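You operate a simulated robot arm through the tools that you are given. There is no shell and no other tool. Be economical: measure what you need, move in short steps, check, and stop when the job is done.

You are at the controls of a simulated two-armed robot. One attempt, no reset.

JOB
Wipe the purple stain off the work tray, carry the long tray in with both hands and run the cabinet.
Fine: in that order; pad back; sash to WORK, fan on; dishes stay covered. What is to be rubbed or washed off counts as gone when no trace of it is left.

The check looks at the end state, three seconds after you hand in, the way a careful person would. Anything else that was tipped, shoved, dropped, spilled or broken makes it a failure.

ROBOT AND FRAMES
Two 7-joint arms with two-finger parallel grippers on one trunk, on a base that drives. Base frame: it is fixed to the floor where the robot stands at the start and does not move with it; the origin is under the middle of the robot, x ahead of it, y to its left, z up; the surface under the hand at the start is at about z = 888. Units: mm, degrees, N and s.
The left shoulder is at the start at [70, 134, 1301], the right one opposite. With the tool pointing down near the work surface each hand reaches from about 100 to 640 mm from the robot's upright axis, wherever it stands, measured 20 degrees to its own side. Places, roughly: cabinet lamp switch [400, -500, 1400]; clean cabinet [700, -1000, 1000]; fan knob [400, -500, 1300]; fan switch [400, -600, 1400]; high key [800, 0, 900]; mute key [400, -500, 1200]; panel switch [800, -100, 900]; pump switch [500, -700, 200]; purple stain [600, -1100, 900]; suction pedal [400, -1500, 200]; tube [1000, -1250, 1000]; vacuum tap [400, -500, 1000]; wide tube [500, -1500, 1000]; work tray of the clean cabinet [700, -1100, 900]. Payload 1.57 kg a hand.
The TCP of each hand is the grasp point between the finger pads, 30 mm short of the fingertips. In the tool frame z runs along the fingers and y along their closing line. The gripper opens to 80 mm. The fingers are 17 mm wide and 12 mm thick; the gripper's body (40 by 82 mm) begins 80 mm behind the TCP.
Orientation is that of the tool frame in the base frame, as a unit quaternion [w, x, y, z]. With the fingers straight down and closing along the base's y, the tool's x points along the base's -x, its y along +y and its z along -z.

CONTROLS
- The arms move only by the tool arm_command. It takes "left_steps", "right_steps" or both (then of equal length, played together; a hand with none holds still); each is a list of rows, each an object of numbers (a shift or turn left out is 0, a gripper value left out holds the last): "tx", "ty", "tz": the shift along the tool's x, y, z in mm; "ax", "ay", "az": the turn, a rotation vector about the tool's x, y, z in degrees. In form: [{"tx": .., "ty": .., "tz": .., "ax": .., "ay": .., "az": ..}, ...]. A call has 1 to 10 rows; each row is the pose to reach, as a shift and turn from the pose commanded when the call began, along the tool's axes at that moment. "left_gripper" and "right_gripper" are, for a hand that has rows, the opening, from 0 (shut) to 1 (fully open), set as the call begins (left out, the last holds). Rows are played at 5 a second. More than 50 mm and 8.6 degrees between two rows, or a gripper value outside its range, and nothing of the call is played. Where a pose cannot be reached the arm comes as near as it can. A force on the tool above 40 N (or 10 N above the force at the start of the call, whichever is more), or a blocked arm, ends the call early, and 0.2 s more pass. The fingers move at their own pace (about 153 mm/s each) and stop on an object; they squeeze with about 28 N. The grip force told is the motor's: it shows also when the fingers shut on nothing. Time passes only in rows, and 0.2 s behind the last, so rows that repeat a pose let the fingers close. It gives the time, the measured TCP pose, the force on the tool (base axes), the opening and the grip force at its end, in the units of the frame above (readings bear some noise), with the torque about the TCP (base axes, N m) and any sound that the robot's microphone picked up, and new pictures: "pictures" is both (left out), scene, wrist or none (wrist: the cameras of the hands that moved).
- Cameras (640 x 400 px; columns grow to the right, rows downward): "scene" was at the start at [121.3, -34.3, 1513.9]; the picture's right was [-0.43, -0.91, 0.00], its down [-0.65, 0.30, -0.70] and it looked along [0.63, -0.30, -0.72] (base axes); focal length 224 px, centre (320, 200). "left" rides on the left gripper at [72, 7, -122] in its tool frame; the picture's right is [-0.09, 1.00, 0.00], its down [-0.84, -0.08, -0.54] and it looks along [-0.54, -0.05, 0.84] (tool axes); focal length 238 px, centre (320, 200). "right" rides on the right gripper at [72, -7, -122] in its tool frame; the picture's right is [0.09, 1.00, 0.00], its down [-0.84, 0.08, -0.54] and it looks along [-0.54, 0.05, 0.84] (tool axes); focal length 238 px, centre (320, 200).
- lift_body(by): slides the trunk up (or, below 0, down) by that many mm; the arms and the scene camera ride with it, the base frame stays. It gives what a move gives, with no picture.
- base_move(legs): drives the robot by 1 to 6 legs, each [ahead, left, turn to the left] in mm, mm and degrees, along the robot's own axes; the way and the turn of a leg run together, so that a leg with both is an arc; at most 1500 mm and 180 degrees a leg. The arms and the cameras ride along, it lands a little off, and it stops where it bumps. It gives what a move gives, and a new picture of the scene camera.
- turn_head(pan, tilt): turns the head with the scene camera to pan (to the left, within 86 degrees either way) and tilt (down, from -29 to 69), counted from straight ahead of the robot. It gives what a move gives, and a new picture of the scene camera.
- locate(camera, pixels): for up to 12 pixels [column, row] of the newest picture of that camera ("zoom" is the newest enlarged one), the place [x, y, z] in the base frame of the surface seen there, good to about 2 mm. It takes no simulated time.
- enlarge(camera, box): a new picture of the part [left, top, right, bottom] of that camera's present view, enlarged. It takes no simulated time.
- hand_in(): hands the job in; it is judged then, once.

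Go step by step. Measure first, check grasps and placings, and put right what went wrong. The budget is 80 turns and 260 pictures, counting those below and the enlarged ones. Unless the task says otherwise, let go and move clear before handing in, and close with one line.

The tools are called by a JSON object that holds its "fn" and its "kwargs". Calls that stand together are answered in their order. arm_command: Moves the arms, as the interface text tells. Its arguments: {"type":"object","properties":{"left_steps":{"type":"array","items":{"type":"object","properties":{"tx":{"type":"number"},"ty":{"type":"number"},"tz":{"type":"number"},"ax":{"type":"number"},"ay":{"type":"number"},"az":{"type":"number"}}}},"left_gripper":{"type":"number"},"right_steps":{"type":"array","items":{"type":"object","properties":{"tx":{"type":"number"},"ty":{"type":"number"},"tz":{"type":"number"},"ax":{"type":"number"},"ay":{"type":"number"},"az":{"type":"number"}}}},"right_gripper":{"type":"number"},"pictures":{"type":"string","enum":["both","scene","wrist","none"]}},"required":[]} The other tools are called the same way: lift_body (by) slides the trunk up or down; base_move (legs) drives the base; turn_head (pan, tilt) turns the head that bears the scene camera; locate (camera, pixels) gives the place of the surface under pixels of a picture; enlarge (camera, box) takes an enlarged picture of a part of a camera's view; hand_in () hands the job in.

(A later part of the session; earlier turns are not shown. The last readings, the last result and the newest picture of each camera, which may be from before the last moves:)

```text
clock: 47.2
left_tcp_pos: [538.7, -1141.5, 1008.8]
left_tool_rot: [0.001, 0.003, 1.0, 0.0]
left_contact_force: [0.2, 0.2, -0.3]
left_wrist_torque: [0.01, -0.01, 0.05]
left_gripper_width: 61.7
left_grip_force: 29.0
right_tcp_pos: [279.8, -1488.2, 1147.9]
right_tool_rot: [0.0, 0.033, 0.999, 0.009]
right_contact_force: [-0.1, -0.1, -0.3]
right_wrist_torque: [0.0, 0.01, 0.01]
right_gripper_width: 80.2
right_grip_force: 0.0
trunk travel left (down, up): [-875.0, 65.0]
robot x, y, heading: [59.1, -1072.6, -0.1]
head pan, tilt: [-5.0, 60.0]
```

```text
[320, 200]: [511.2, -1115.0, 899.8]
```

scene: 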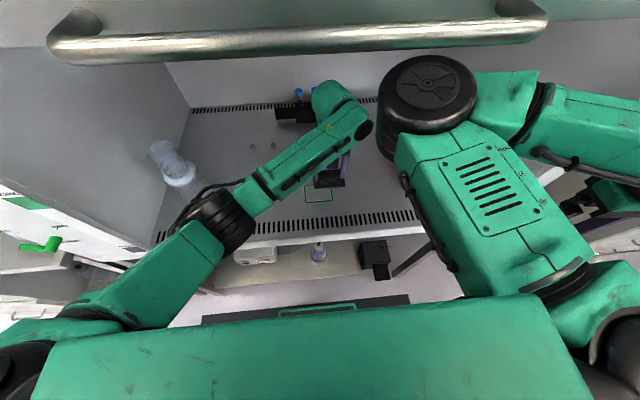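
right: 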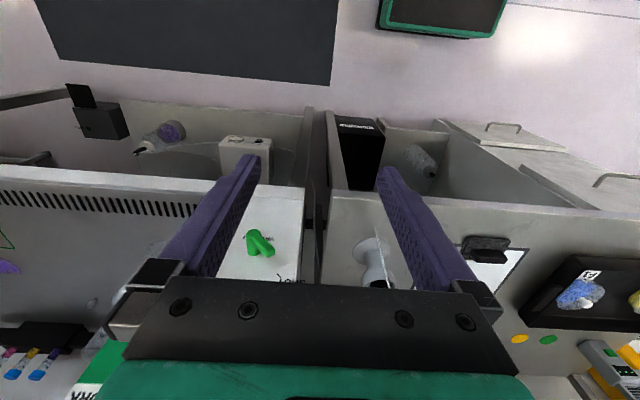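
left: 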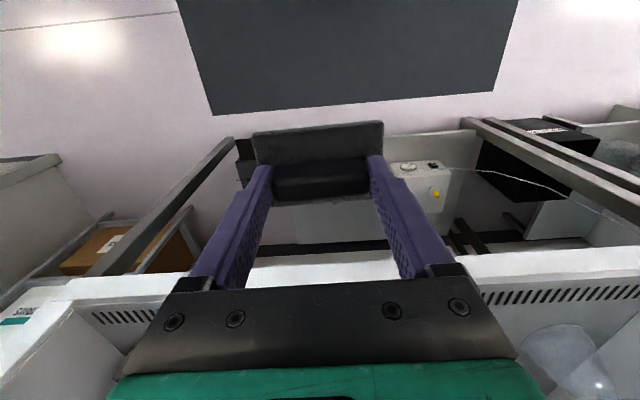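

I'm above the tray with the arm low. Moving over the stain to (625,−1137) and lowering to first contact (TCP z≈944).

{"fn": "arm_command", "kwargs": {"left_steps": [{"tx": -45, "ty": 4}, {"tx": -87, "ty": 4, "tz": 20}, {"tx": -87, "ty": 4, "tz": 45}, {"tx": -87, "ty": 4, "tz": 58}, {"tx": -87, "ty": 4, "tz": 63}, {"tx": -87, "ty": 4, "tz": 65}], "pictures": "both"}}

```text
clock: 48.6
left_tcp_pos: [596.1, -1128.5, 975.0]
left_tool_rot: [-0.002, 0.003, 1.0, 0.0]
left_contact_force: [-0.6, -0.4, -0.8]
left_wrist_torque: [0.02, 0.01, 0.04]
left_gripper_width: 62.0
left_grip_force: 27.9
left hand out of reach, approached as far as the arm can: row 2, 3, 4, 5, 6
right_tcp_pos: [282.4, -1488.7, 1148.1]
right_tool_rot: [-0.001, 0.033, 0.999, 0.009]
right_contact_force: [0.1, -0.5, -0.7]
right_wrist_torque: [-0.01, -0.04, 0.01]
right_gripper_width: 80.0
right_grip_force: 0.1
trunk travel left (down, up): [-875.0, 65.0]
robot x, y, heading: [55.0, -1074.9, -0.4]
head pan, tilt: [-5.0, 60.0]
```

scene: 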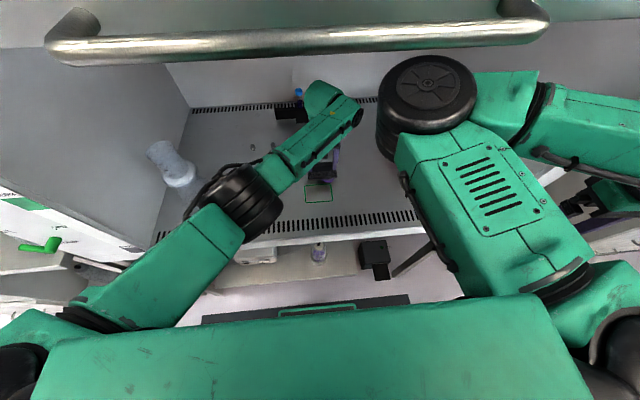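
left: 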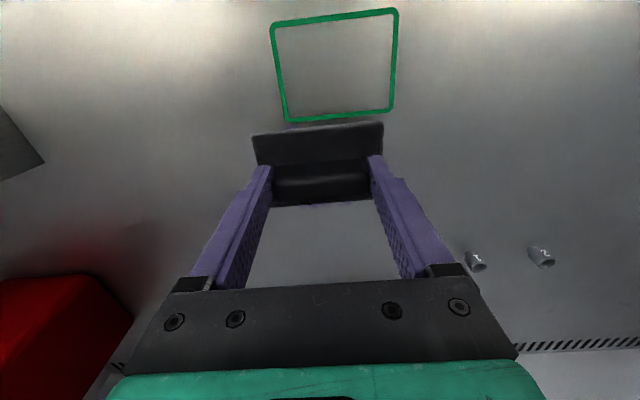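

The left hand falls short (596 reached), so the robot must stand closer and further right. First I raise the pad a little and shift the right hand leftward to keep it off the cabinet's right post.

{"fn": "arm_command", "kwargs": {"left_steps": [{"tx": 30, "tz": -15}, {"tx": 60, "tz": -30}, {"tx": 70, "tz": -40}], "right_steps": [{"ty": 35}, {"ty": 70}, {"ty": 100}], "pictures": "scene"}}

```text
clock: 49.4
left_tcp_pos: [526.4, -1128.8, 1012.8]
left_tool_rot: [0.0, 0.002, 1.0, -0.001]
left_contact_force: [-0.4, -0.2, -0.7]
left_wrist_torque: [-0.03, 0.0, 0.0]
left_gripper_width: 61.7
left_grip_force: 28.0
right_tcp_pos: [306.6, -1461.6, 1165.1]
right_tool_rot: [-0.001, 0.033, 0.999, 0.01]
right_contact_force: [-0.2, -0.5, 0.1]
right_wrist_torque: [0.0, 0.0, -0.01]
right_gripper_width: 80.0
right_grip_force: 0.1
right hand out of reach, approached as far as the arm can: row 1, 2, 3
trunk travel left (down, up): [-875.0, 65.0]
robot x, y, heading: [55.9, -1073.7, -0.3]
head pan, tilt: [-5.0, 60.0]
```

scene: 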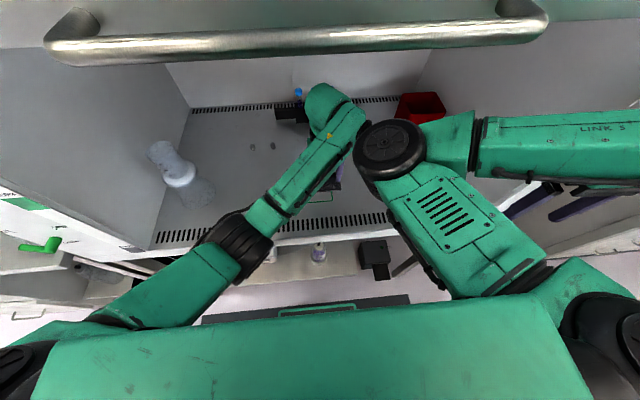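

The right arm is folded to its limit. Better: shift left 84, ahead 44, and turn the base 20° right, which brings the left shoulder forward and swings the right hand back from the post.

{"fn": "base_move", "kwargs": {"legs": [[0, 84, 0], [0, 0, -20], [13, 0, 0]]}}

```text
clock: 52.0
left_tcp_pos: [488.9, -1207.4, 1015.4]
left_tool_rot: [0.002, 0.179, 0.984, -0.001]
left_contact_force: [-0.1, -0.4, 0.4]
left_wrist_torque: [-0.03, -0.04, -0.04]
left_gripper_width: 61.8
left_grip_force: 28.0
right_tcp_pos: [167.4, -1444.4, 1167.3]
right_tool_rot: [0.003, 0.208, 0.978, 0.008]
right_contact_force: [-0.6, -0.3, 0.7]
right_wrist_torque: [-0.06, -0.02, -0.02]
right_gripper_width: 80.3
right_grip_force: 0.1
trunk travel left (down, up): [-875.0, 65.0]
robot x, y, heading: [68.1, -994.4, -20.4]
head pan, tilt: [-5.0, 60.0]
```

scene: 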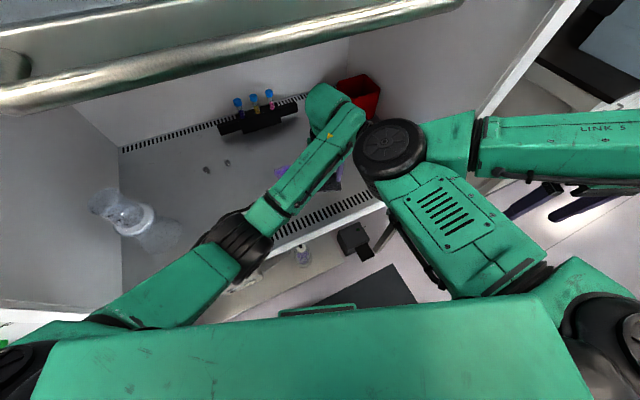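

Clear on all sides. Now rotating the hand 20° back so the pad is square with the cabinet.

{"fn": "arm_command", "kwargs": {"left_steps": [{"az": -7}, {"az": -14}, {"az": -20.5}], "pictures": "wrist"}}

```text
clock: 53.0
left_tcp_pos: [509.8, -1187.5, 1003.3]
left_tool_rot: [0.009, -0.018, 1.0, 0.019]
left_contact_force: [0.4, 0.4, -1.3]
left_wrist_torque: [-0.02, 0.02, 0.0]
left_gripper_width: 61.9
left_grip_force: 28.3
right_tcp_pos: [171.3, -1445.3, 1164.2]
right_tool_rot: [0.0, 0.207, 0.978, 0.009]
right_contact_force: [-0.5, 0.7, -0.4]
right_wrist_torque: [-0.01, -0.01, 0.0]
right_gripper_width: 80.2
right_grip_force: 0.1
trunk travel left (down, up): [-875.0, 65.0]
robot x, y, heading: [72.0, -994.5, -20.7]
head pan, tilt: [-5.0, 60.0]
stopped in row 3 (left hand): the arm was blocked; the commanded pose is now the measured one
```

left: 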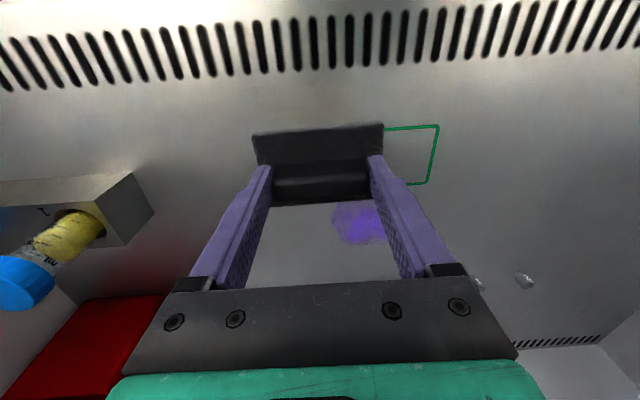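

The left wrist probably touched the right elbow and left a ~2° tilt. The view is good: stain at (358,222), block with yellow vial at (80,220). I'll move away toward the stain and square up the tool.

{"fn": "arm_command", "kwargs": {"left_steps": [{"tx": -20, "ty": 20}, {"tx": -50, "ty": 40, "tz": 0, "ax": 1.1, "ay": 0.5, "az": 1}, {"tx": -85, "ty": 50, "tz": 5, "ax": 2.2, "ay": 1, "az": 2.1}, {"tx": -110, "ty": 50, "tz": 15, "ax": 2.2, "ay": 1, "az": 2.1}, {"tx": -110, "ty": 50, "tz": 30, "ax": 2.2, "ay": 1, "az": 2.1}], "pictures": "both"}}

```text
clock: 54.2
left_tcp_pos: [619.2, -1135.1, 975.6]
left_tool_rot: [-0.002, 0.003, 1.0, 0.0]
left_contact_force: [0.3, -0.4, 0.0]
left_wrist_torque: [0.0, -0.03, 0.0]
left_gripper_width: 61.9
left_grip_force: 27.8
right_tcp_pos: [171.5, -1444.6, 1165.6]
right_tool_rot: [0.0, 0.207, 0.978, 0.008]
right_contact_force: [-0.3, 0.5, 0.1]
right_wrist_torque: [0.0, 0.01, -0.01]
right_gripper_width: 80.1
right_grip_force: 0.1
trunk travel left (down, up): [-875.0, 65.0]
robot x, y, heading: [71.9, -996.0, -20.2]
head pan, tilt: [-5.0, 60.0]
```

scene: 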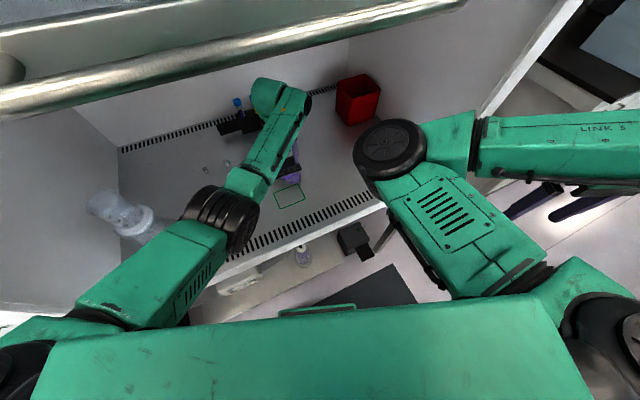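
left: 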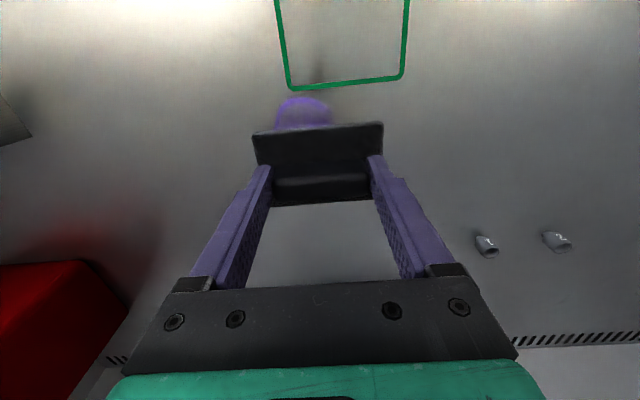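

The reach is good and the tool is square. Lowering onto the stain.

{"fn": "arm_command", "kwargs": {"left_steps": [{"tz": 15}, {"tz": 25}, {"tz": 30}, {"tz": 32}, {"tz": 33.5}], "pictures": "none"}}

```text
clock: 55.4
left_tcp_pos: [617.3, -1132.8, 944.3]
left_tool_rot: [0.001, 0.002, 1.0, -0.001]
left_contact_force: [2.6, 0.2, 9.7]
left_wrist_torque: [0.3, -0.28, -0.1]
left_gripper_width: 62.0
left_grip_force: 28.4
right_tcp_pos: [170.6, -1444.7, 1165.7]
right_tool_rot: [0.001, 0.208, 0.978, 0.009]
right_contact_force: [-0.1, 0.4, 0.0]
right_wrist_torque: [0.0, 0.04, -0.01]
right_gripper_width: 80.1
right_grip_force: 0.1
trunk travel left (down, up): [-875.0, 65.0]
robot x, y, heading: [71.8, -998.9, -20.5]
head pan, tilt: [-5.0, 60.0]
```

Contact at about 10 N. Rubbing over the stain in a raster of small strokes.

{"fn": "arm_command", "kwargs": {"left_steps": [{"ty": 22}, {"ty": -22}, {"tx": -18, "ty": -22}, {"tx": -18, "ty": 22}, {"tx": -36, "ty": 22}, {"tx": -36, "ty": -22}, {"tx": -10, "ty": -22}, {"tx": 12, "ty": -22}, {"tx": 12, "ty": 22}, {"tx": 28, "ty": 22}], "pictures": "none"}}

{"fn": "arm_command", "kwargs": {"left_steps": [{"ty": -44}, {"tx": -24, "ty": -44}, {"tx": -48, "ty": -44}, {"tx": -48, "ty": 0}, {"tx": -24, "ty": 0}, {"tx": 0, "ty": 0}, {"tx": -24, "ty": -22}, {"tx": -60, "ty": -22}, {"tx": -24, "ty": -22}, {"tx": 5, "ty": -22}], "pictures": "none"}}

{"fn": "arm_command", "kwargs": {"left_steps": [{"tz": -15}, {"tz": -40, "tx": 20}, {"tz": -60, "tx": 45}], "pictures": "both"}}

```text
clock: 57.6
left_tcp_pos: [591.4, -1107.4, 945.5]
left_tool_rot: [0.0, 0.0, 1.0, 0.0]
left_contact_force: [1.0, -0.4, -0.3]
left_wrist_torque: [-0.01, -0.02, 0.02]
left_gripper_width: 61.5
left_grip_force: 28.7
left hand out of reach, approached as far as the arm can: row 3, 5, 6, 7
right_tcp_pos: [170.8, -1443.6, 1165.2]
right_tool_rot: [0.001, 0.208, 0.978, 0.01]
right_contact_force: [0.0, -0.7, 0.3]
right_wrist_torque: [0.0, 0.01, -0.03]
right_gripper_width: 80.1
right_grip_force: 0.1
trunk travel left (down, up): [-875.0, 65.0]
robot x, y, heading: [72.8, -991.8, -20.4]
head pan, tilt: [-5.0, 60.0]
```

```text
clock: 60.0
left_tcp_pos: [609.2, -1108.5, 949.2]
left_tool_rot: [0.016, -0.02, 1.0, 0.011]
left_contact_force: [0.1, -0.5, -1.6]
left_wrist_torque: [0.0, 0.02, 0.02]
left_gripper_width: 61.8
left_grip_force: 28.0
left hand out of reach, approached as far as the arm can: row 3, 8
right_tcp_pos: [172.4, -1445.3, 1165.5]
right_tool_rot: [0.0, 0.208, 0.978, 0.009]
right_contact_force: [-0.3, -0.5, 0.3]
right_wrist_torque: [0.02, 0.03, -0.01]
right_gripper_width: 79.8
right_grip_force: 0.1
trunk travel left (down, up): [-875.0, 65.0]
robot x, y, heading: [69.5, -994.8, -20.3]
head pan, tilt: [-5.0, 60.0]
stopped in row 10 (left hand): the arm was blocked; the commanded pose is now the measured one
```

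```text
clock: 61.0
left_tcp_pos: [592.2, -1069.1, 1011.6]
left_tool_rot: [0.042, -0.052, 0.997, 0.041]
left_contact_force: [-0.2, 0.2, 0.0]
left_wrist_torque: [0.01, 0.04, -0.02]
left_gripper_width: 61.5
left_grip_force: 28.2
right_tcp_pos: [171.5, -1444.4, 1164.8]
right_tool_rot: [0.001, 0.208, 0.978, 0.009]
right_contact_force: [0.6, -0.3, 0.1]
right_wrist_torque: [-0.01, 0.02, -0.01]
right_gripper_width: 80.3
right_grip_force: 0.1
trunk travel left (down, up): [-875.0, 65.0]
robot x, y, heading: [72.6, -996.3, -20.5]
head pan, tilt: [-5.0, 60.0]
stopped in row 3 (left hand): the arm was blocked; the commanded pose is now the measured one
```

scene: 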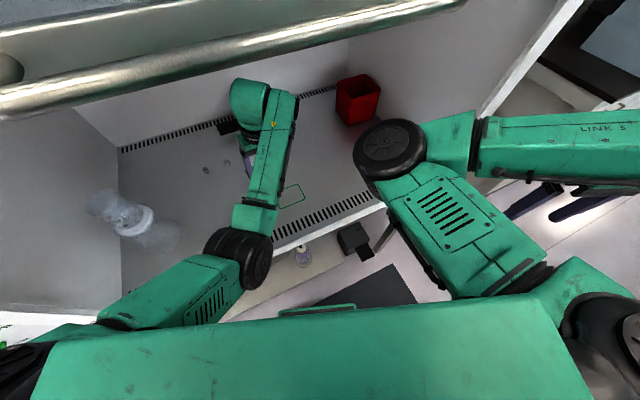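
left: 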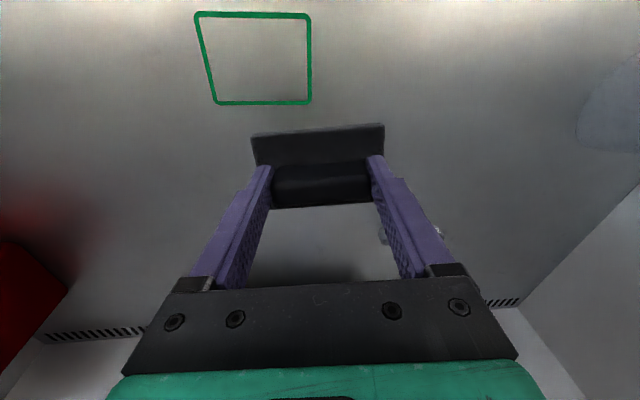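

The raster ran, though the arm hit a joint limit near the end and tilted a few degrees in the air. The stain area by the outline looks clean; I'll zoom to check for traces.

{"fn": "enlarge", "kwargs": {"camera": "left", "box": [130, 60, 400, 290]}}

{"fn": "locate", "kwargs": {"camera": "left", "pixels": [[200, 15], [308, 102], [218, 103], [250, 180], [220, 220], [300, 225], [350, 240], [300, 265]]}}

```text
1.74 times, centred on (265, 175) of left
```

zoom: 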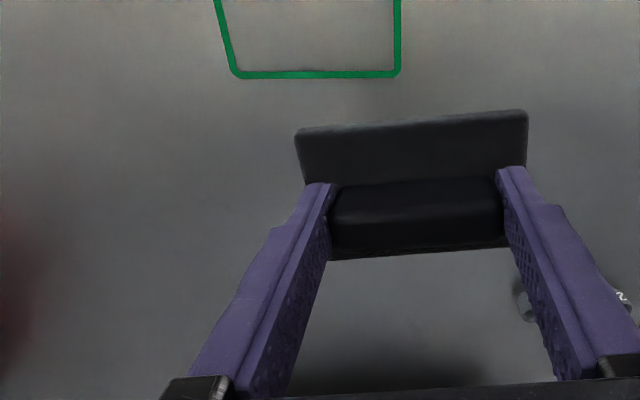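

```text
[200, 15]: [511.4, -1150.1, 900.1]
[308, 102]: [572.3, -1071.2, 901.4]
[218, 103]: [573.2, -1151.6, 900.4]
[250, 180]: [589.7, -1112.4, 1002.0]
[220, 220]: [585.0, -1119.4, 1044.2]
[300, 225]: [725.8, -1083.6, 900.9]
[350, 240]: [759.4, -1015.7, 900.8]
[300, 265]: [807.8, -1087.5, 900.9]
```

No trace visible in the uncovered parts. I'll back straight out, turn the base square again, and inspect the whole spot unobstructed.

{"fn": "base_move", "kwargs": {"legs": [[-328, -122, 0], [0, 0, 20.4]]}}

{"fn": "turn_head", "kwargs": {"pan": -10, "tilt": 35}}

```text
clock: 64.3
left_tcp_pos: [231.2, -880.2, 1012.1]
left_tool_rot: [0.033, -0.231, 0.971, 0.048]
left_contact_force: [-0.3, -0.1, -0.1]
left_wrist_torque: [0.02, 0.0, 0.02]
left_gripper_width: 62.1
left_grip_force: 28.6
right_tcp_pos: [-28.8, -1380.4, 1165.8]
right_tool_rot: [-0.001, 0.029, 1.0, 0.01]
right_contact_force: [-0.4, -0.1, 0.7]
right_wrist_torque: [0.01, 0.0, 0.03]
right_gripper_width: 80.2
right_grip_force: 0.0
trunk travel left (down, up): [-875.0, 65.0]
robot x, y, heading: [-280.5, -994.4, 0.4]
head pan, tilt: [-5.0, 60.0]
```

scene: 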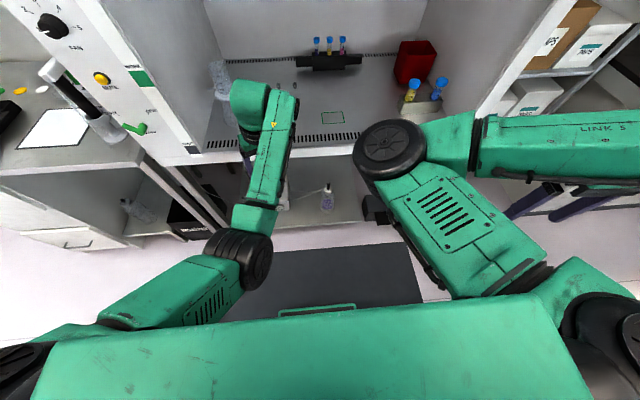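

```text
clock: 65.2
left_tcp_pos: [231.8, -878.8, 1011.4]
left_tool_rot: [0.033, -0.23, 0.971, 0.048]
left_contact_force: [-0.2, -0.8, 0.0]
left_wrist_torque: [-0.02, 0.03, -0.03]
left_gripper_width: 61.9
left_grip_force: 27.9
right_tcp_pos: [-28.9, -1379.7, 1165.3]
right_tool_rot: [-0.002, 0.03, 1.0, 0.008]
right_contact_force: [-1.0, -0.5, -0.3]
right_wrist_torque: [-0.01, -0.02, 0.02]
right_gripper_width: 79.8
right_grip_force: 0.1
trunk travel left (down, up): [-875.0, 65.0]
robot x, y, heading: [-281.9, -996.4, 0.3]
head pan, tilt: [-10.0, 35.0]
```

scene: 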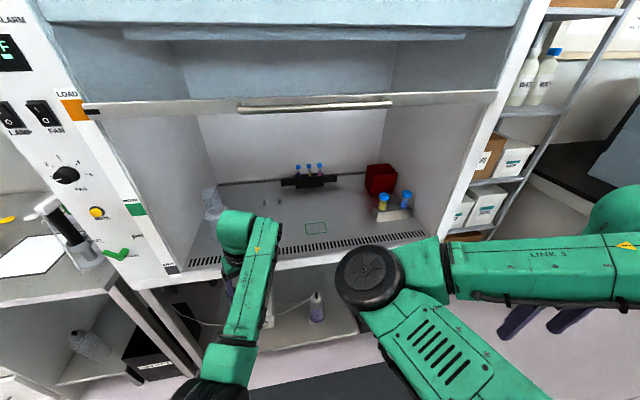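

{"fn": "enlarge", "kwargs": {"camera": "scene", "box": [240, 170, 400, 270]}}

{"fn": "enlarge", "kwargs": {"camera": "scene", "box": [295, 190, 345, 240]}}

```text
4.00 times, centred on (320, 220) of scene
```

zoom: 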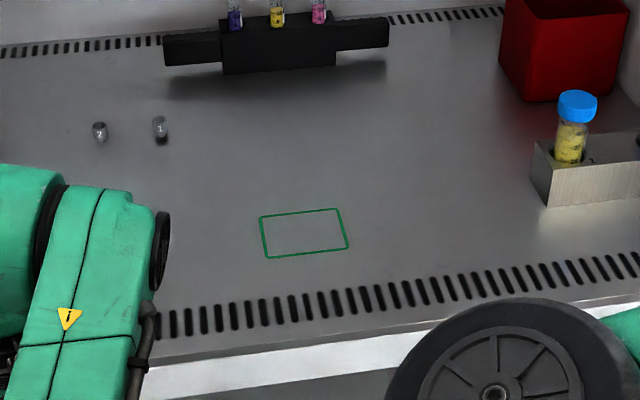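

```text
8.00 times, centred on (320, 215) of scene
```

zoom: 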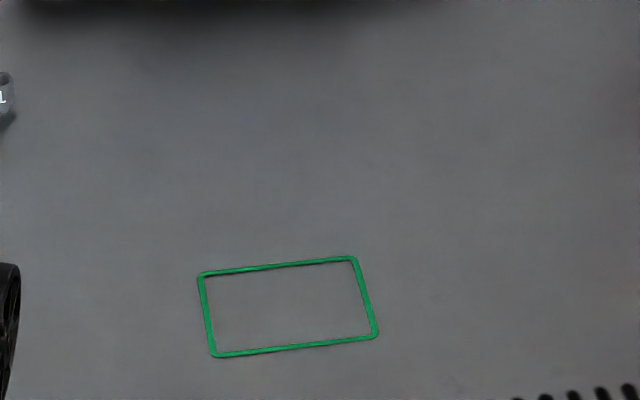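

The stain is gone without trace, and nothing was disturbed; two small labelled items stand at zoom (100,130) and (160,130). I'll note their places and square the left hand again while raising it.

{"fn": "locate", "kwargs": {"camera": "scene", "pixels": [[265, 203], [280, 203], [288, 186], [325, 186], [213, 205], [391, 219], [378, 208], [262, 216], [299, 181], [365, 190]]}}

{"fn": "arm_command", "kwargs": {"left_steps": [{"tz": -20, "ax": 1.4, "ay": 0.95, "az": 6.7}, {"tz": -45, "ax": 2.8, "ay": 1.9, "az": 13.4}, {"tz": -70, "ax": 4.2, "ay": 2.85, "az": 20}, {"tz": -95, "ax": 5.6, "ay": 3.8, "az": 26.7}], "pictures": "none"}}

```text
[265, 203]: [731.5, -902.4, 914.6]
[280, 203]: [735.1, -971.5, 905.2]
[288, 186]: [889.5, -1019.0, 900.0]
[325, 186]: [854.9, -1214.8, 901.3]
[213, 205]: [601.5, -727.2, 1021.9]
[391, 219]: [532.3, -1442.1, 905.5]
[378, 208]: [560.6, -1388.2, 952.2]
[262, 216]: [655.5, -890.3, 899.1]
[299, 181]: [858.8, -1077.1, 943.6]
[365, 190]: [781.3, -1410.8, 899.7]
```

```text
clock: 66.2
left_tcp_pos: [268.4, -891.3, 1085.9]
left_tool_rot: [0.0, 0.003, 1.0, -0.002]
left_contact_force: [0.6, -0.3, -0.7]
left_wrist_torque: [-0.01, -0.04, -0.03]
left_gripper_width: 61.9
left_grip_force: 28.0
left hand out of reach, approached as far as the arm can: row 2, 3, 4
right_tcp_pos: [-29.4, -1379.3, 1164.6]
right_tool_rot: [-0.001, 0.029, 1.0, 0.01]
right_contact_force: [0.3, 0.0, 0.8]
right_wrist_torque: [0.03, 0.0, 0.02]
right_gripper_width: 80.0
right_grip_force: 0.0
trunk travel left (down, up): [-875.0, 65.0]
robot x, y, heading: [-279.8, -998.5, 0.0]
head pan, tilt: [-10.0, 35.0]
```

The left hand is square. Now I bring it to a comfortable pose and restore the right arm to its starting pose, both in free space in front of the cabinet.

{"fn": "arm_command", "kwargs": {"right_steps": [{"tx": -40, "ty": -8, "ax": 0.5, "az": -1.5}, {"tx": -80, "ty": -16, "ax": 1.1, "az": -3.3}, {"tx": -120, "ty": -25, "tz": 15, "ax": 1.1, "az": -3.3}, {"tx": -120, "ty": -25, "tz": 15, "ax": 1.1, "az": -3.3}, {"tx": -120, "ty": -25, "tz": 15, "ax": 1.1, "az": -3.3}], "left_steps": [{"tx": 10, "ty": -10}, {"tx": 30, "ty": -40, "tz": -5}, {"tx": 50, "ty": -80, "tz": -10}, {"tx": 70, "ty": -120, "tz": -15}, {"tx": 78, "ty": -150, "tz": -15}], "pictures": "scene"}}

```text
clock: 67.4
left_tcp_pos: [239.5, -1014.8, 1076.2]
left_tool_rot: [0.004, -0.007, 1.0, 0.002]
left_contact_force: [-1.5, 0.1, -1.0]
left_wrist_torque: [0.0, 0.01, -0.02]
left_gripper_width: 62.1
left_grip_force: 27.6
left hand out of reach, approached as far as the arm can: row 1, 2, 3, 4, 5
right_tcp_pos: [91.0, -1411.4, 1149.1]
right_tool_rot: [-0.001, 0.0, 1.0, -0.001]
right_contact_force: [0.3, -0.1, 0.1]
right_wrist_torque: [0.0, -0.01, 0.01]
right_gripper_width: 80.1
right_grip_force: 0.0
trunk travel left (down, up): [-875.0, 65.0]
robot x, y, heading: [-277.8, -997.1, 0.3]
head pan, tilt: [-10.0, 35.0]
```

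scene: 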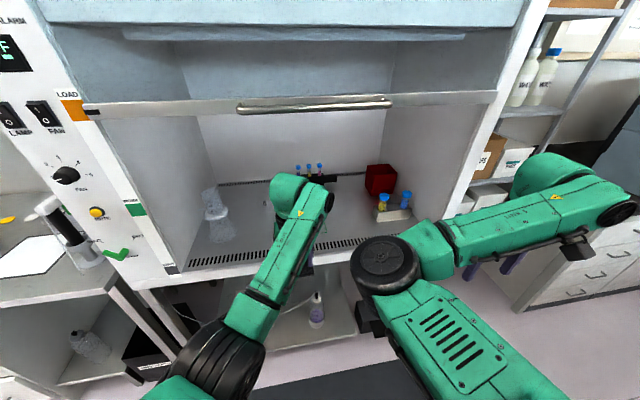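

Left arm is working near a limit. I'll bring it a bit further back and up toward its original pose in small steps.

{"fn": "arm_command", "kwargs": {"left_steps": [{"tx": 20, "ty": -10, "tz": -10}, {"tx": 40, "ty": -20, "tz": -25}, {"tx": 60, "ty": -30, "tz": -45}, {"tx": 80, "ty": -40, "tz": -65}, {"tx": 100, "ty": -45, "tz": -74}, {"tx": 110, "ty": -45, "tz": -74}], "pictures": "scene"}}

```text
clock: 68.8
left_tcp_pos: [123.2, -1065.7, 1146.1]
left_tool_rot: [0.0, 0.001, 1.0, 0.0]
left_contact_force: [0.1, 0.1, -0.6]
left_wrist_torque: [-0.01, -0.02, -0.01]
left_gripper_width: 62.1
left_grip_force: 27.8
left hand out of reach, approached as far as the arm can: row 1
right_tcp_pos: [90.4, -1411.8, 1148.0]
right_tool_rot: [-0.001, 0.0, 1.0, -0.001]
right_contact_force: [-0.4, 1.2, -0.7]
right_wrist_torque: [0.01, 0.01, 0.01]
right_gripper_width: 80.1
right_grip_force: 0.1
trunk travel left (down, up): [-875.0, 65.0]
robot x, y, heading: [-279.2, -997.4, -0.2]
head pan, tilt: [-10.0, 35.0]
```

scene: 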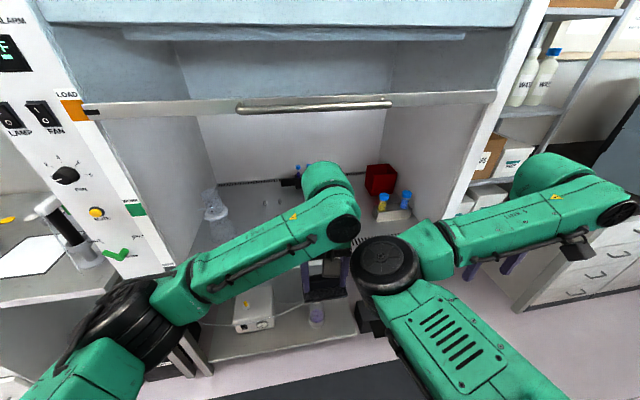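

Both arms are back near their start poses. Driving back to the bench.

{"fn": "base_move", "kwargs": {"legs": [[0, 985, 0], [270, 0, 0]]}}

{"fn": "turn_head", "kwargs": {"pan": 0, "tilt": 60}}

```text
clock: 75.4
left_tcp_pos: [387.7, -92.1, 1147.4]
left_tool_rot: [0.001, 0.0, 1.0, 0.0]
left_contact_force: [0.1, -0.2, 0.4]
left_wrist_torque: [-0.02, -0.03, 0.04]
left_gripper_width: 61.9
left_grip_force: 28.3
right_tcp_pos: [353.9, -437.0, 1149.3]
right_tool_rot: [0.0, -0.001, 1.0, -0.001]
right_contact_force: [-0.5, -0.6, 0.2]
right_wrist_torque: [0.0, 0.0, 0.0]
right_gripper_width: 80.2
right_grip_force: 0.0
trunk travel left (down, up): [-875.0, 65.0]
robot x, y, heading: [-19.6, -20.4, 0.2]
head pan, tilt: [-10.0, 35.0]
```

scene: 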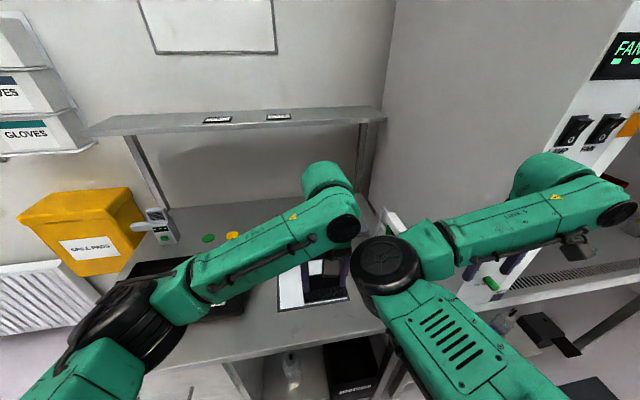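

```text
clock: 76.3
left_tcp_pos: [390.5, -90.7, 1144.9]
left_tool_rot: [0.0, 0.0, 1.0, -0.001]
left_contact_force: [-0.3, 0.4, -0.9]
left_wrist_torque: [0.02, -0.01, -0.02]
left_gripper_width: 61.9
left_grip_force: 28.1
right_tcp_pos: [355.8, -436.2, 1148.0]
right_tool_rot: [-0.002, -0.001, 1.0, -0.001]
right_contact_force: [0.0, -0.4, 0.4]
right_wrist_torque: [-0.02, 0.01, -0.01]
right_gripper_width: 80.0
right_grip_force: 0.0
trunk travel left (down, up): [-875.0, 65.0]
robot x, y, heading: [-21.0, -21.4, 0.2]
head pan, tilt: [0.0, 60.0]
```

scene: 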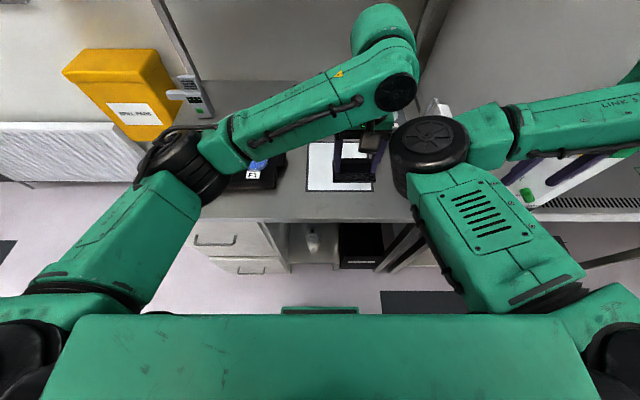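

Moving over the pad's home (477,−76) and down to z≈1000.

{"fn": "arm_command", "kwargs": {"left_steps": [{"tx": -30, "ty": 5}, {"tx": -60, "ty": 10}, {"tx": -87, "ty": 14.5, "tz": 20}, {"tx": -87, "ty": 14.5, "tz": 60}, {"tx": -87, "ty": 14.5, "tz": 105}, {"tx": -87, "ty": 14.5, "tz": 145}], "pictures": "both"}}

{"fn": "locate", "kwargs": {"camera": "scene", "pixels": [[185, 175], [205, 225], [175, 150], [235, 160]]}}

```text
clock: 77.7
left_tcp_pos: [476.5, -77.0, 999.2]
left_tool_rot: [-0.001, 0.0, 1.0, 0.0]
left_contact_force: [-1.1, -0.2, -0.2]
left_wrist_torque: [0.01, 0.03, 0.0]
left_gripper_width: 61.9
left_grip_force: 28.1
right_tcp_pos: [355.6, -438.2, 1149.0]
right_tool_rot: [-0.002, -0.001, 1.0, -0.001]
right_contact_force: [0.1, -0.1, 0.0]
right_wrist_torque: [0.01, -0.04, -0.01]
right_gripper_width: 80.3
right_grip_force: 0.0
trunk travel left (down, up): [-875.0, 65.0]
robot x, y, heading: [-22.7, -20.0, 0.2]
head pan, tilt: [0.0, 60.0]
```

scene: 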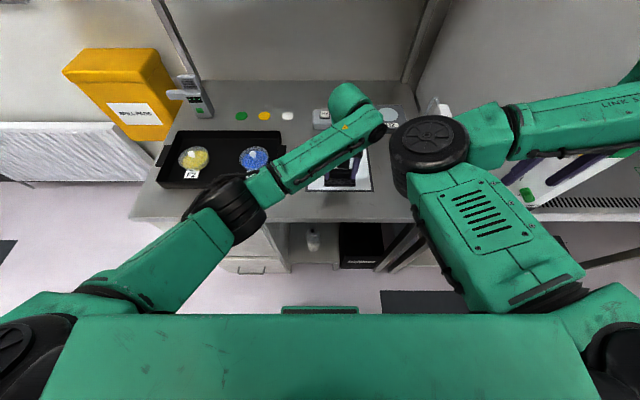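
left: 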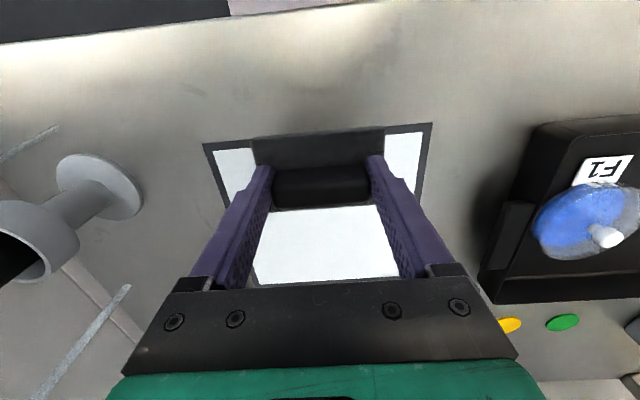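

```text
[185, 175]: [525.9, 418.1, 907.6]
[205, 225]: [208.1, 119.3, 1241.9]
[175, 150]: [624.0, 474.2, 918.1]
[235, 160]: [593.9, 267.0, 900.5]
```

Position matches home. The elbow is at z≈1240, clear of the dishes. Lowering to 944.5.

{"fn": "arm_command", "kwargs": {"left_steps": [{"tz": 25}, {"tz": 42}, {"tz": 50}, {"tz": 54}, {"tz": 55}], "pictures": "none"}}

{"fn": "locate", "kwargs": {"camera": "scene", "pixels": [[158, 183], [170, 132], [288, 185], [275, 134], [195, 157], [195, 147], [255, 160], [256, 150], [160, 160], [284, 172], [280, 155], [155, 155]]}}

```text
clock: 78.9
left_tcp_pos: [475.9, -77.2, 946.8]
left_tool_rot: [0.0, -0.001, 1.0, 0.0]
left_contact_force: [0.6, -0.5, -0.8]
left_wrist_torque: [-0.02, 0.0, 0.03]
left_gripper_width: 61.8
left_grip_force: 28.0
right_tcp_pos: [355.8, -435.3, 1149.3]
right_tool_rot: [-0.001, -0.002, 1.0, -0.001]
right_contact_force: [-0.3, -0.3, 0.0]
right_wrist_torque: [0.03, -0.01, 0.0]
right_gripper_width: 80.0
right_grip_force: 0.1
trunk travel left (down, up): [-875.0, 65.0]
robot x, y, heading: [-16.5, -21.6, 0.3]
head pan, tilt: [0.0, 60.0]
```

```text
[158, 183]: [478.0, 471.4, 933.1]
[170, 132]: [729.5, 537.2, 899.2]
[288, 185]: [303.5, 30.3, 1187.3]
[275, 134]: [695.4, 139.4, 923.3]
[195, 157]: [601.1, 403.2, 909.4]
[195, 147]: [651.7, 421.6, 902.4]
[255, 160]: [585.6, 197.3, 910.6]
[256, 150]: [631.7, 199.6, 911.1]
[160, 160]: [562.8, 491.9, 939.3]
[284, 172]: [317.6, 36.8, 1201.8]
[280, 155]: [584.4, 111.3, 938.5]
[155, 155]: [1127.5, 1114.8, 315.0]
```

Still about 1–2 mm off the bench (no force). Down 2.5 mm more, then open and rise.

{"fn": "arm_command", "kwargs": {"left_steps": [{"tz": 1.5}, {"tz": 3}, {"tz": 3}], "pictures": "none"}}

{"fn": "arm_command", "kwargs": {"left_steps": [{"tz": 0}, {"tz": 0}, {"tz": -30}, {"tz": -75}, {"tz": -120}, {"tz": -165}, {"tz": -205}], "left_gripper": 1, "pictures": "both"}}

```text
clock: 79.7
left_tcp_pos: [476.5, -76.6, 944.0]
left_tool_rot: [0.001, 0.0, 1.0, 0.0]
left_contact_force: [0.0, 0.8, -0.9]
left_wrist_torque: [-0.03, 0.01, 0.01]
left_gripper_width: 62.1
left_grip_force: 27.7
right_tcp_pos: [354.9, -436.6, 1149.2]
right_tool_rot: [-0.002, -0.002, 1.0, 0.0]
right_contact_force: [0.5, 0.0, -0.3]
right_wrist_torque: [0.01, 0.0, -0.01]
right_gripper_width: 80.0
right_grip_force: 0.0
trunk travel left (down, up): [-875.0, 65.0]
robot x, y, heading: [-20.2, -19.2, 0.2]
head pan, tilt: [0.0, 60.0]
```

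```text
clock: 81.3
left_tcp_pos: [473.8, -76.4, 1149.2]
left_tool_rot: [0.0, 0.0, 1.0, -0.001]
left_contact_force: [-1.2, -0.4, -0.2]
left_wrist_torque: [0.02, -0.04, -0.01]
left_gripper_width: 80.3
left_grip_force: 0.0
right_tcp_pos: [355.8, -436.6, 1148.8]
right_tool_rot: [-0.001, -0.001, 1.0, -0.001]
right_contact_force: [-0.5, -0.2, 0.7]
right_wrist_torque: [0.0, 0.02, -0.01]
right_gripper_width: 79.8
right_grip_force: 0.0
trunk travel left (down, up): [-875.0, 65.0]
robot x, y, heading: [-19.7, -21.1, 0.4]
head pan, tilt: [0.0, 60.0]
```

scene: 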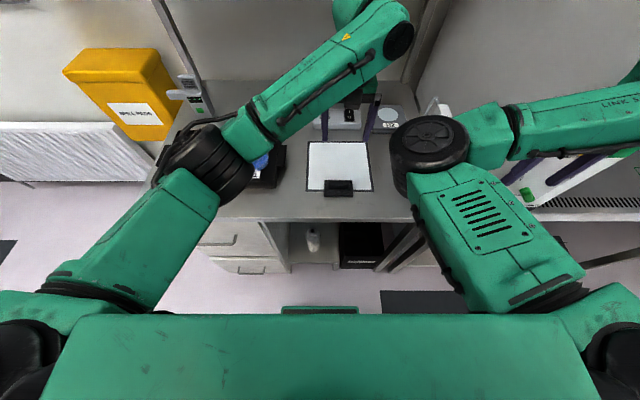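
left: 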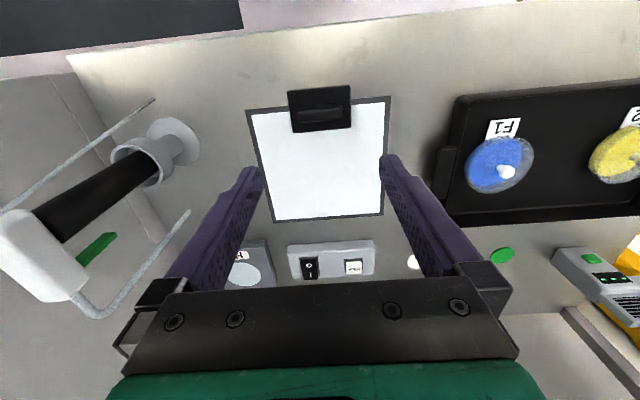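

The pad is back in its home spot at (320,108). Next the long tray: I'll shift the robot left to centre it on the tray (y≈303) and look at its end tabs.

{"fn": "base_move", "kwargs": {"legs": [[0, 324, 0]]}}

{"fn": "arm_command", "kwargs": {"left_steps": [{"tx": 20, "ty": 40}, {"tx": 40, "ty": 85}, {"tx": 60, "ty": 130}, {"tx": 75, "ty": 175}, {"tx": 90, "ty": 220}], "right_steps": [{"ty": 45}, {"ty": 90}, {"ty": 135}, {"ty": 180}, {"ty": 200}], "pictures": "both"}}

```text
clock: 83.4
left_tcp_pos: [475.3, 240.9, 1148.2]
left_tool_rot: [0.0, 0.0, 1.0, -0.001]
left_contact_force: [0.3, 0.6, -0.1]
left_wrist_torque: [0.0, -0.01, -0.06]
left_gripper_width: 79.8
left_grip_force: 0.1
right_tcp_pos: [354.8, -117.8, 1148.4]
right_tool_rot: [-0.001, -0.002, 1.0, 0.0]
right_contact_force: [-0.1, -1.0, -0.4]
right_wrist_torque: [0.03, 0.02, 0.02]
right_gripper_width: 79.8
right_grip_force: 0.0
trunk travel left (down, up): [-875.0, 65.0]
robot x, y, heading: [-21.7, 297.6, 0.5]
head pan, tilt: [0.0, 60.0]
```

scene: 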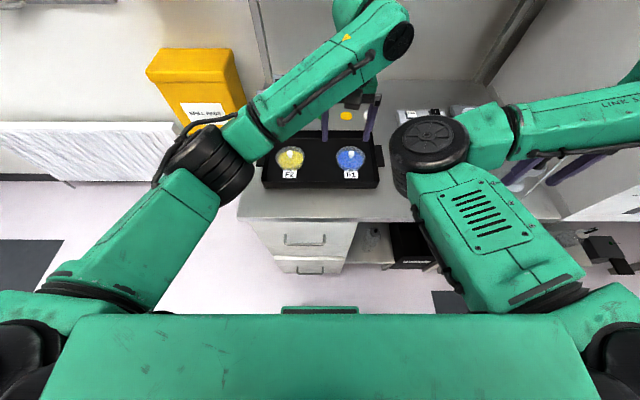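

```text
clock: 84.6
left_tcp_pos: [384.3, 463.8, 1150.7]
left_tool_rot: [0.0, -0.001, 1.0, -0.001]
left_contact_force: [-0.2, 0.5, 0.8]
left_wrist_torque: [0.0, 0.01, 0.0]
left_gripper_width: 79.9
left_grip_force: 0.0
right_tcp_pos: [405.4, -63.5, 1138.6]
right_tool_rot: [-0.002, -0.002, 1.0, -0.002]
right_contact_force: [-0.2, -0.2, 0.1]
right_wrist_torque: [-0.01, 0.01, -0.01]
right_gripper_width: 79.7
right_grip_force: 0.1
right hand out of reach, approached as far as the arm can: row 1, 2, 3, 4, 5
trunk travel left (down, up): [-875.0, 65.0]
robot x, y, heading: [-21.8, 296.5, 0.5]
head pan, tilt: [0.0, 60.0]
```

scene: 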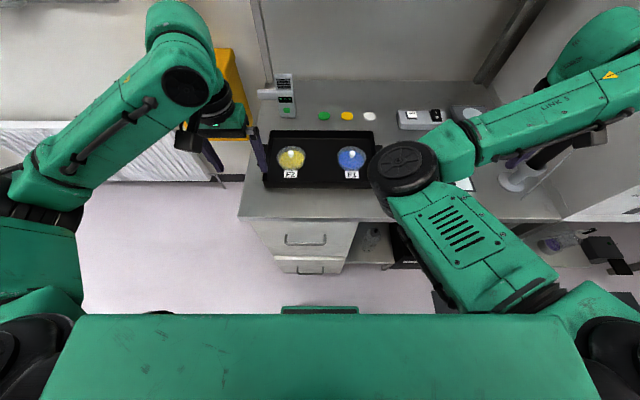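
right: 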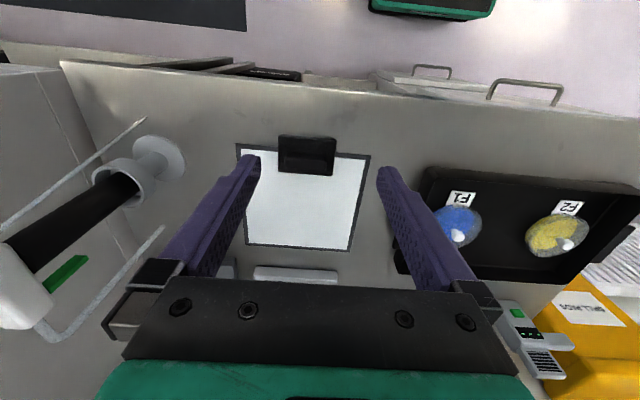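
left: 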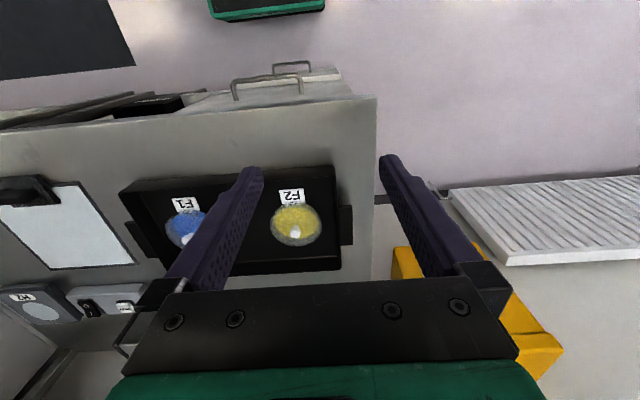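

Left tab is visible at left-camera (345,225); the bench ends just beyond it. Zooming on both tabs.

{"fn": "enlarge", "kwargs": {"camera": "left", "box": [240, 150, 400, 290]}}

{"fn": "locate", "kwargs": {"camera": "left", "pixels": [[338, 207], [352, 207], [338, 244], [352, 244], [345, 225], [333, 168], [340, 268], [375, 225], [352, 215], [365, 300], [336, 190], [300, 268]]}}

{"fn": "enlarge", "kwargs": {"camera": "right", "box": [380, 160, 480, 290]}}

{"fn": "enlarge", "kwargs": {"camera": "scene", "box": [240, 120, 400, 200]}}

```text
2.86 times, centred on (320, 220) of left
```

zoom: 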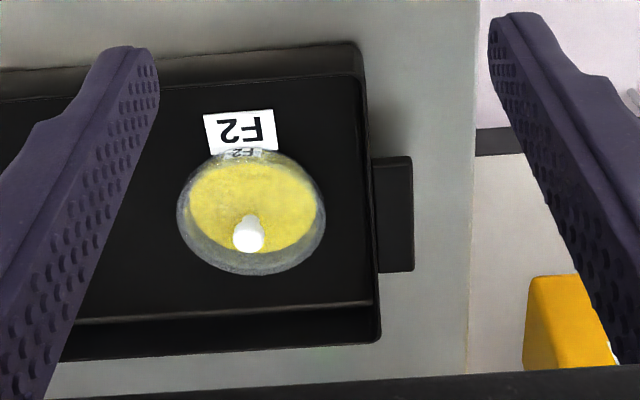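

```text
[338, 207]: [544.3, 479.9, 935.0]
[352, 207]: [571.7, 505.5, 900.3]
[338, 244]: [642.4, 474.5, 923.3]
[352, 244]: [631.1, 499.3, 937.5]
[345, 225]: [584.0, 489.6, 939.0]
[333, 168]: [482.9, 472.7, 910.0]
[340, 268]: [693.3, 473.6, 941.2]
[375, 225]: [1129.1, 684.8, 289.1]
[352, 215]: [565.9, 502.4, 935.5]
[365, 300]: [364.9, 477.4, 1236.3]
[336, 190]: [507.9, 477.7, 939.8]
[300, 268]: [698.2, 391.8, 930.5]
```

```text
3.08 times, centred on (430, 225) of right
```

zoom: 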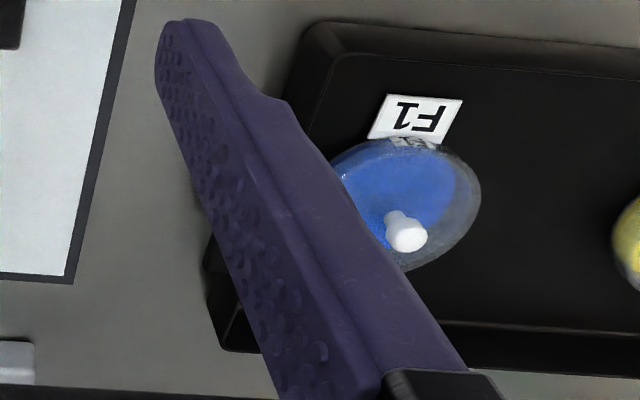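

```text
4.00 times, centred on (320, 160) of scene
```

zoom: 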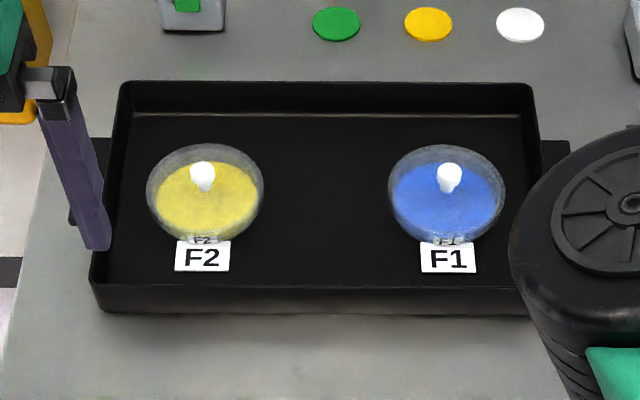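

The tray has loose-lidded dishes; tabs span about x 545–632, y 477–503 at z≈937. I'll measure dish edges, inner walls and floor to see whether a finger fits inside the wall.

{"fn": "locate", "kwargs": {"camera": "scene", "pixels": [[278, 160], [305, 160], [338, 161], [365, 161], [270, 175], [372, 170], [266, 170], [374, 160], [320, 165], [377, 158], [380, 157], [290, 164]]}}

{"fn": "locate", "kwargs": {"camera": "left", "pixels": [[318, 230], [320, 215], [326, 230], [330, 225], [334, 225], [337, 225], [340, 225], [349, 225], [352, 228], [354, 230], [356, 232], [343, 245]]}}

```text
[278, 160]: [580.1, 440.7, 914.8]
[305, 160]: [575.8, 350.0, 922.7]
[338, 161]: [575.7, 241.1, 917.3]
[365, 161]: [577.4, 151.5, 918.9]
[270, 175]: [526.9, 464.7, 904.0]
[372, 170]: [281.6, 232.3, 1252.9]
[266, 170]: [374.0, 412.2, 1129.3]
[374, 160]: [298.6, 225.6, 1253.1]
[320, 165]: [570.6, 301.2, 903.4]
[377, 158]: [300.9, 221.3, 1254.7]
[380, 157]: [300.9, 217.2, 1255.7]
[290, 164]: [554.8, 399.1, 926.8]
```

```text
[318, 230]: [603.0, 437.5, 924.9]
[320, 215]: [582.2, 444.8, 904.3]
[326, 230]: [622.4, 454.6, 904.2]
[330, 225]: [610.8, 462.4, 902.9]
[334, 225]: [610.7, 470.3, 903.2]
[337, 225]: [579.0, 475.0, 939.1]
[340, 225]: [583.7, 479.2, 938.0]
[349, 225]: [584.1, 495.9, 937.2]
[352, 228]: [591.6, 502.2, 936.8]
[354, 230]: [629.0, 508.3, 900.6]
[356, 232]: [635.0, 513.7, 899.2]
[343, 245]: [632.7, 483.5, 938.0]
```

Floor z≈903, left inner wall y≈471, tab outer face y≈503, dish edge y≈443: a finger fits between with a 44 mm opening. I'll drive ahead 80 mm and bring both hands nearer, high above the tabs.

{"fn": "base_move", "kwargs": {"legs": [[82, 5, -0.4]]}}

{"fn": "arm_command", "kwargs": {"left_steps": [{"tx": -25, "ty": 5}, {"tx": -50, "ty": 10}, {"tx": -75, "ty": 15}, {"tx": -100, "ty": 18, "tz": 20}, {"tx": -115, "ty": 18, "tz": 50}], "right_steps": [{"tx": -25, "ty": 20}, {"tx": -45, "ty": 55}, {"tx": -65, "ty": 95}, {"tx": -85, "ty": 130, "tz": 15}, {"tx": -97, "ty": 160, "tz": 40}], "left_gripper": 0.55, "right_gripper": 0.55, "pictures": "both"}}

```text
clock: 85.7
left_tcp_pos: [461.8, 462.5, 1152.6]
left_tool_rot: [0.003, 0.003, 1.0, -0.001]
left_contact_force: [-0.4, 1.1, -0.1]
left_wrist_torque: [-0.01, -0.05, 0.01]
left_gripper_width: 80.0
left_grip_force: 0.0
right_tcp_pos: [480.1, -62.1, 1140.3]
right_tool_rot: [0.001, 0.002, 1.0, -0.001]
right_contact_force: [0.2, -0.5, 0.2]
right_wrist_torque: [-0.01, -0.05, 0.02]
right_gripper_width: 80.2
right_grip_force: 0.0
trunk travel left (down, up): [-875.0, 65.0]
robot x, y, heading: [57.1, 305.8, 0.1]
head pan, tilt: [0.0, 60.0]
```

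scene: 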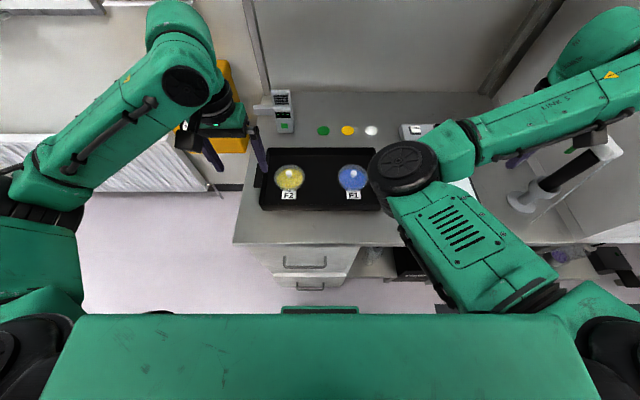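

```text
clock: 86.9
left_tcp_pos: [581.6, 482.6, 1097.6]
left_tool_rot: [0.0, 0.002, 1.0, -0.001]
left_contact_force: [0.7, -0.6, 0.2]
left_wrist_torque: [-0.01, 0.03, 0.02]
left_gripper_width: 44.0
left_grip_force: 0.1
right_tcp_pos: [602.2, 93.1, 1086.4]
right_tool_rot: [-0.001, 0.002, 1.0, -0.002]
right_contact_force: [-0.2, 0.2, -0.6]
right_wrist_torque: [-0.01, -0.02, -0.01]
right_gripper_width: 44.2
right_grip_force: 0.1
right hand out of reach, approached as far as the arm can: row 1, 2, 3, 4, 5
trunk travel left (down, up): [-875.0, 65.0]
robot x, y, heading: [67.5, 304.8, -0.2]
head pan, tilt: [0.0, 60.0]
```

scene: 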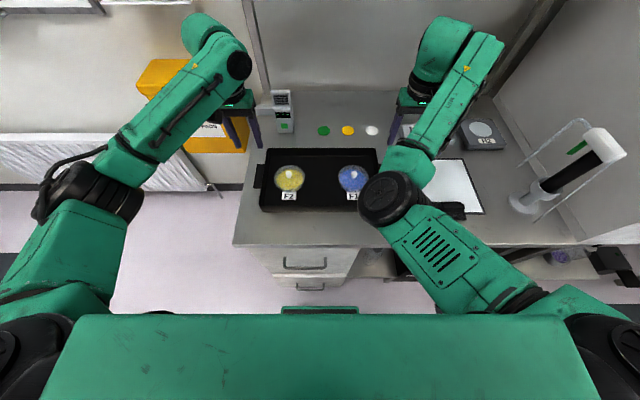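
right: 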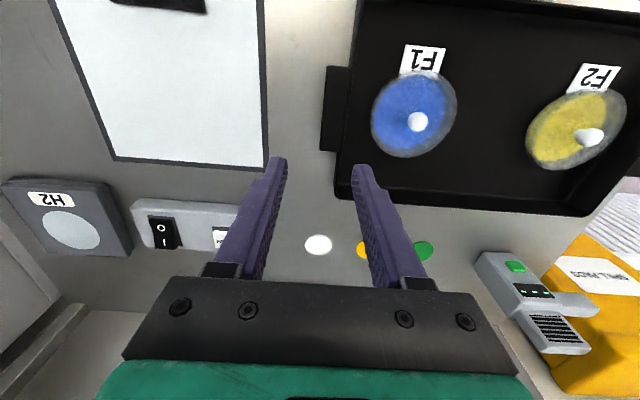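
left: 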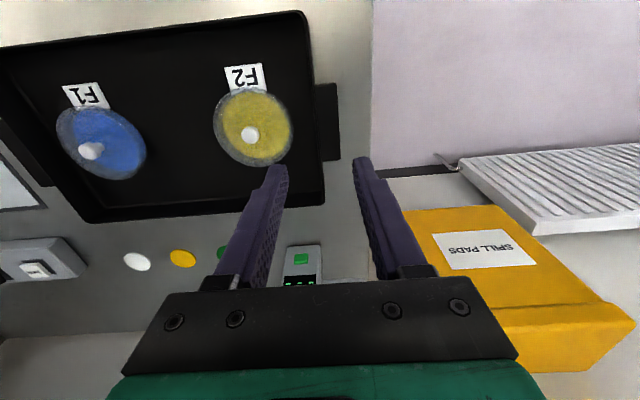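

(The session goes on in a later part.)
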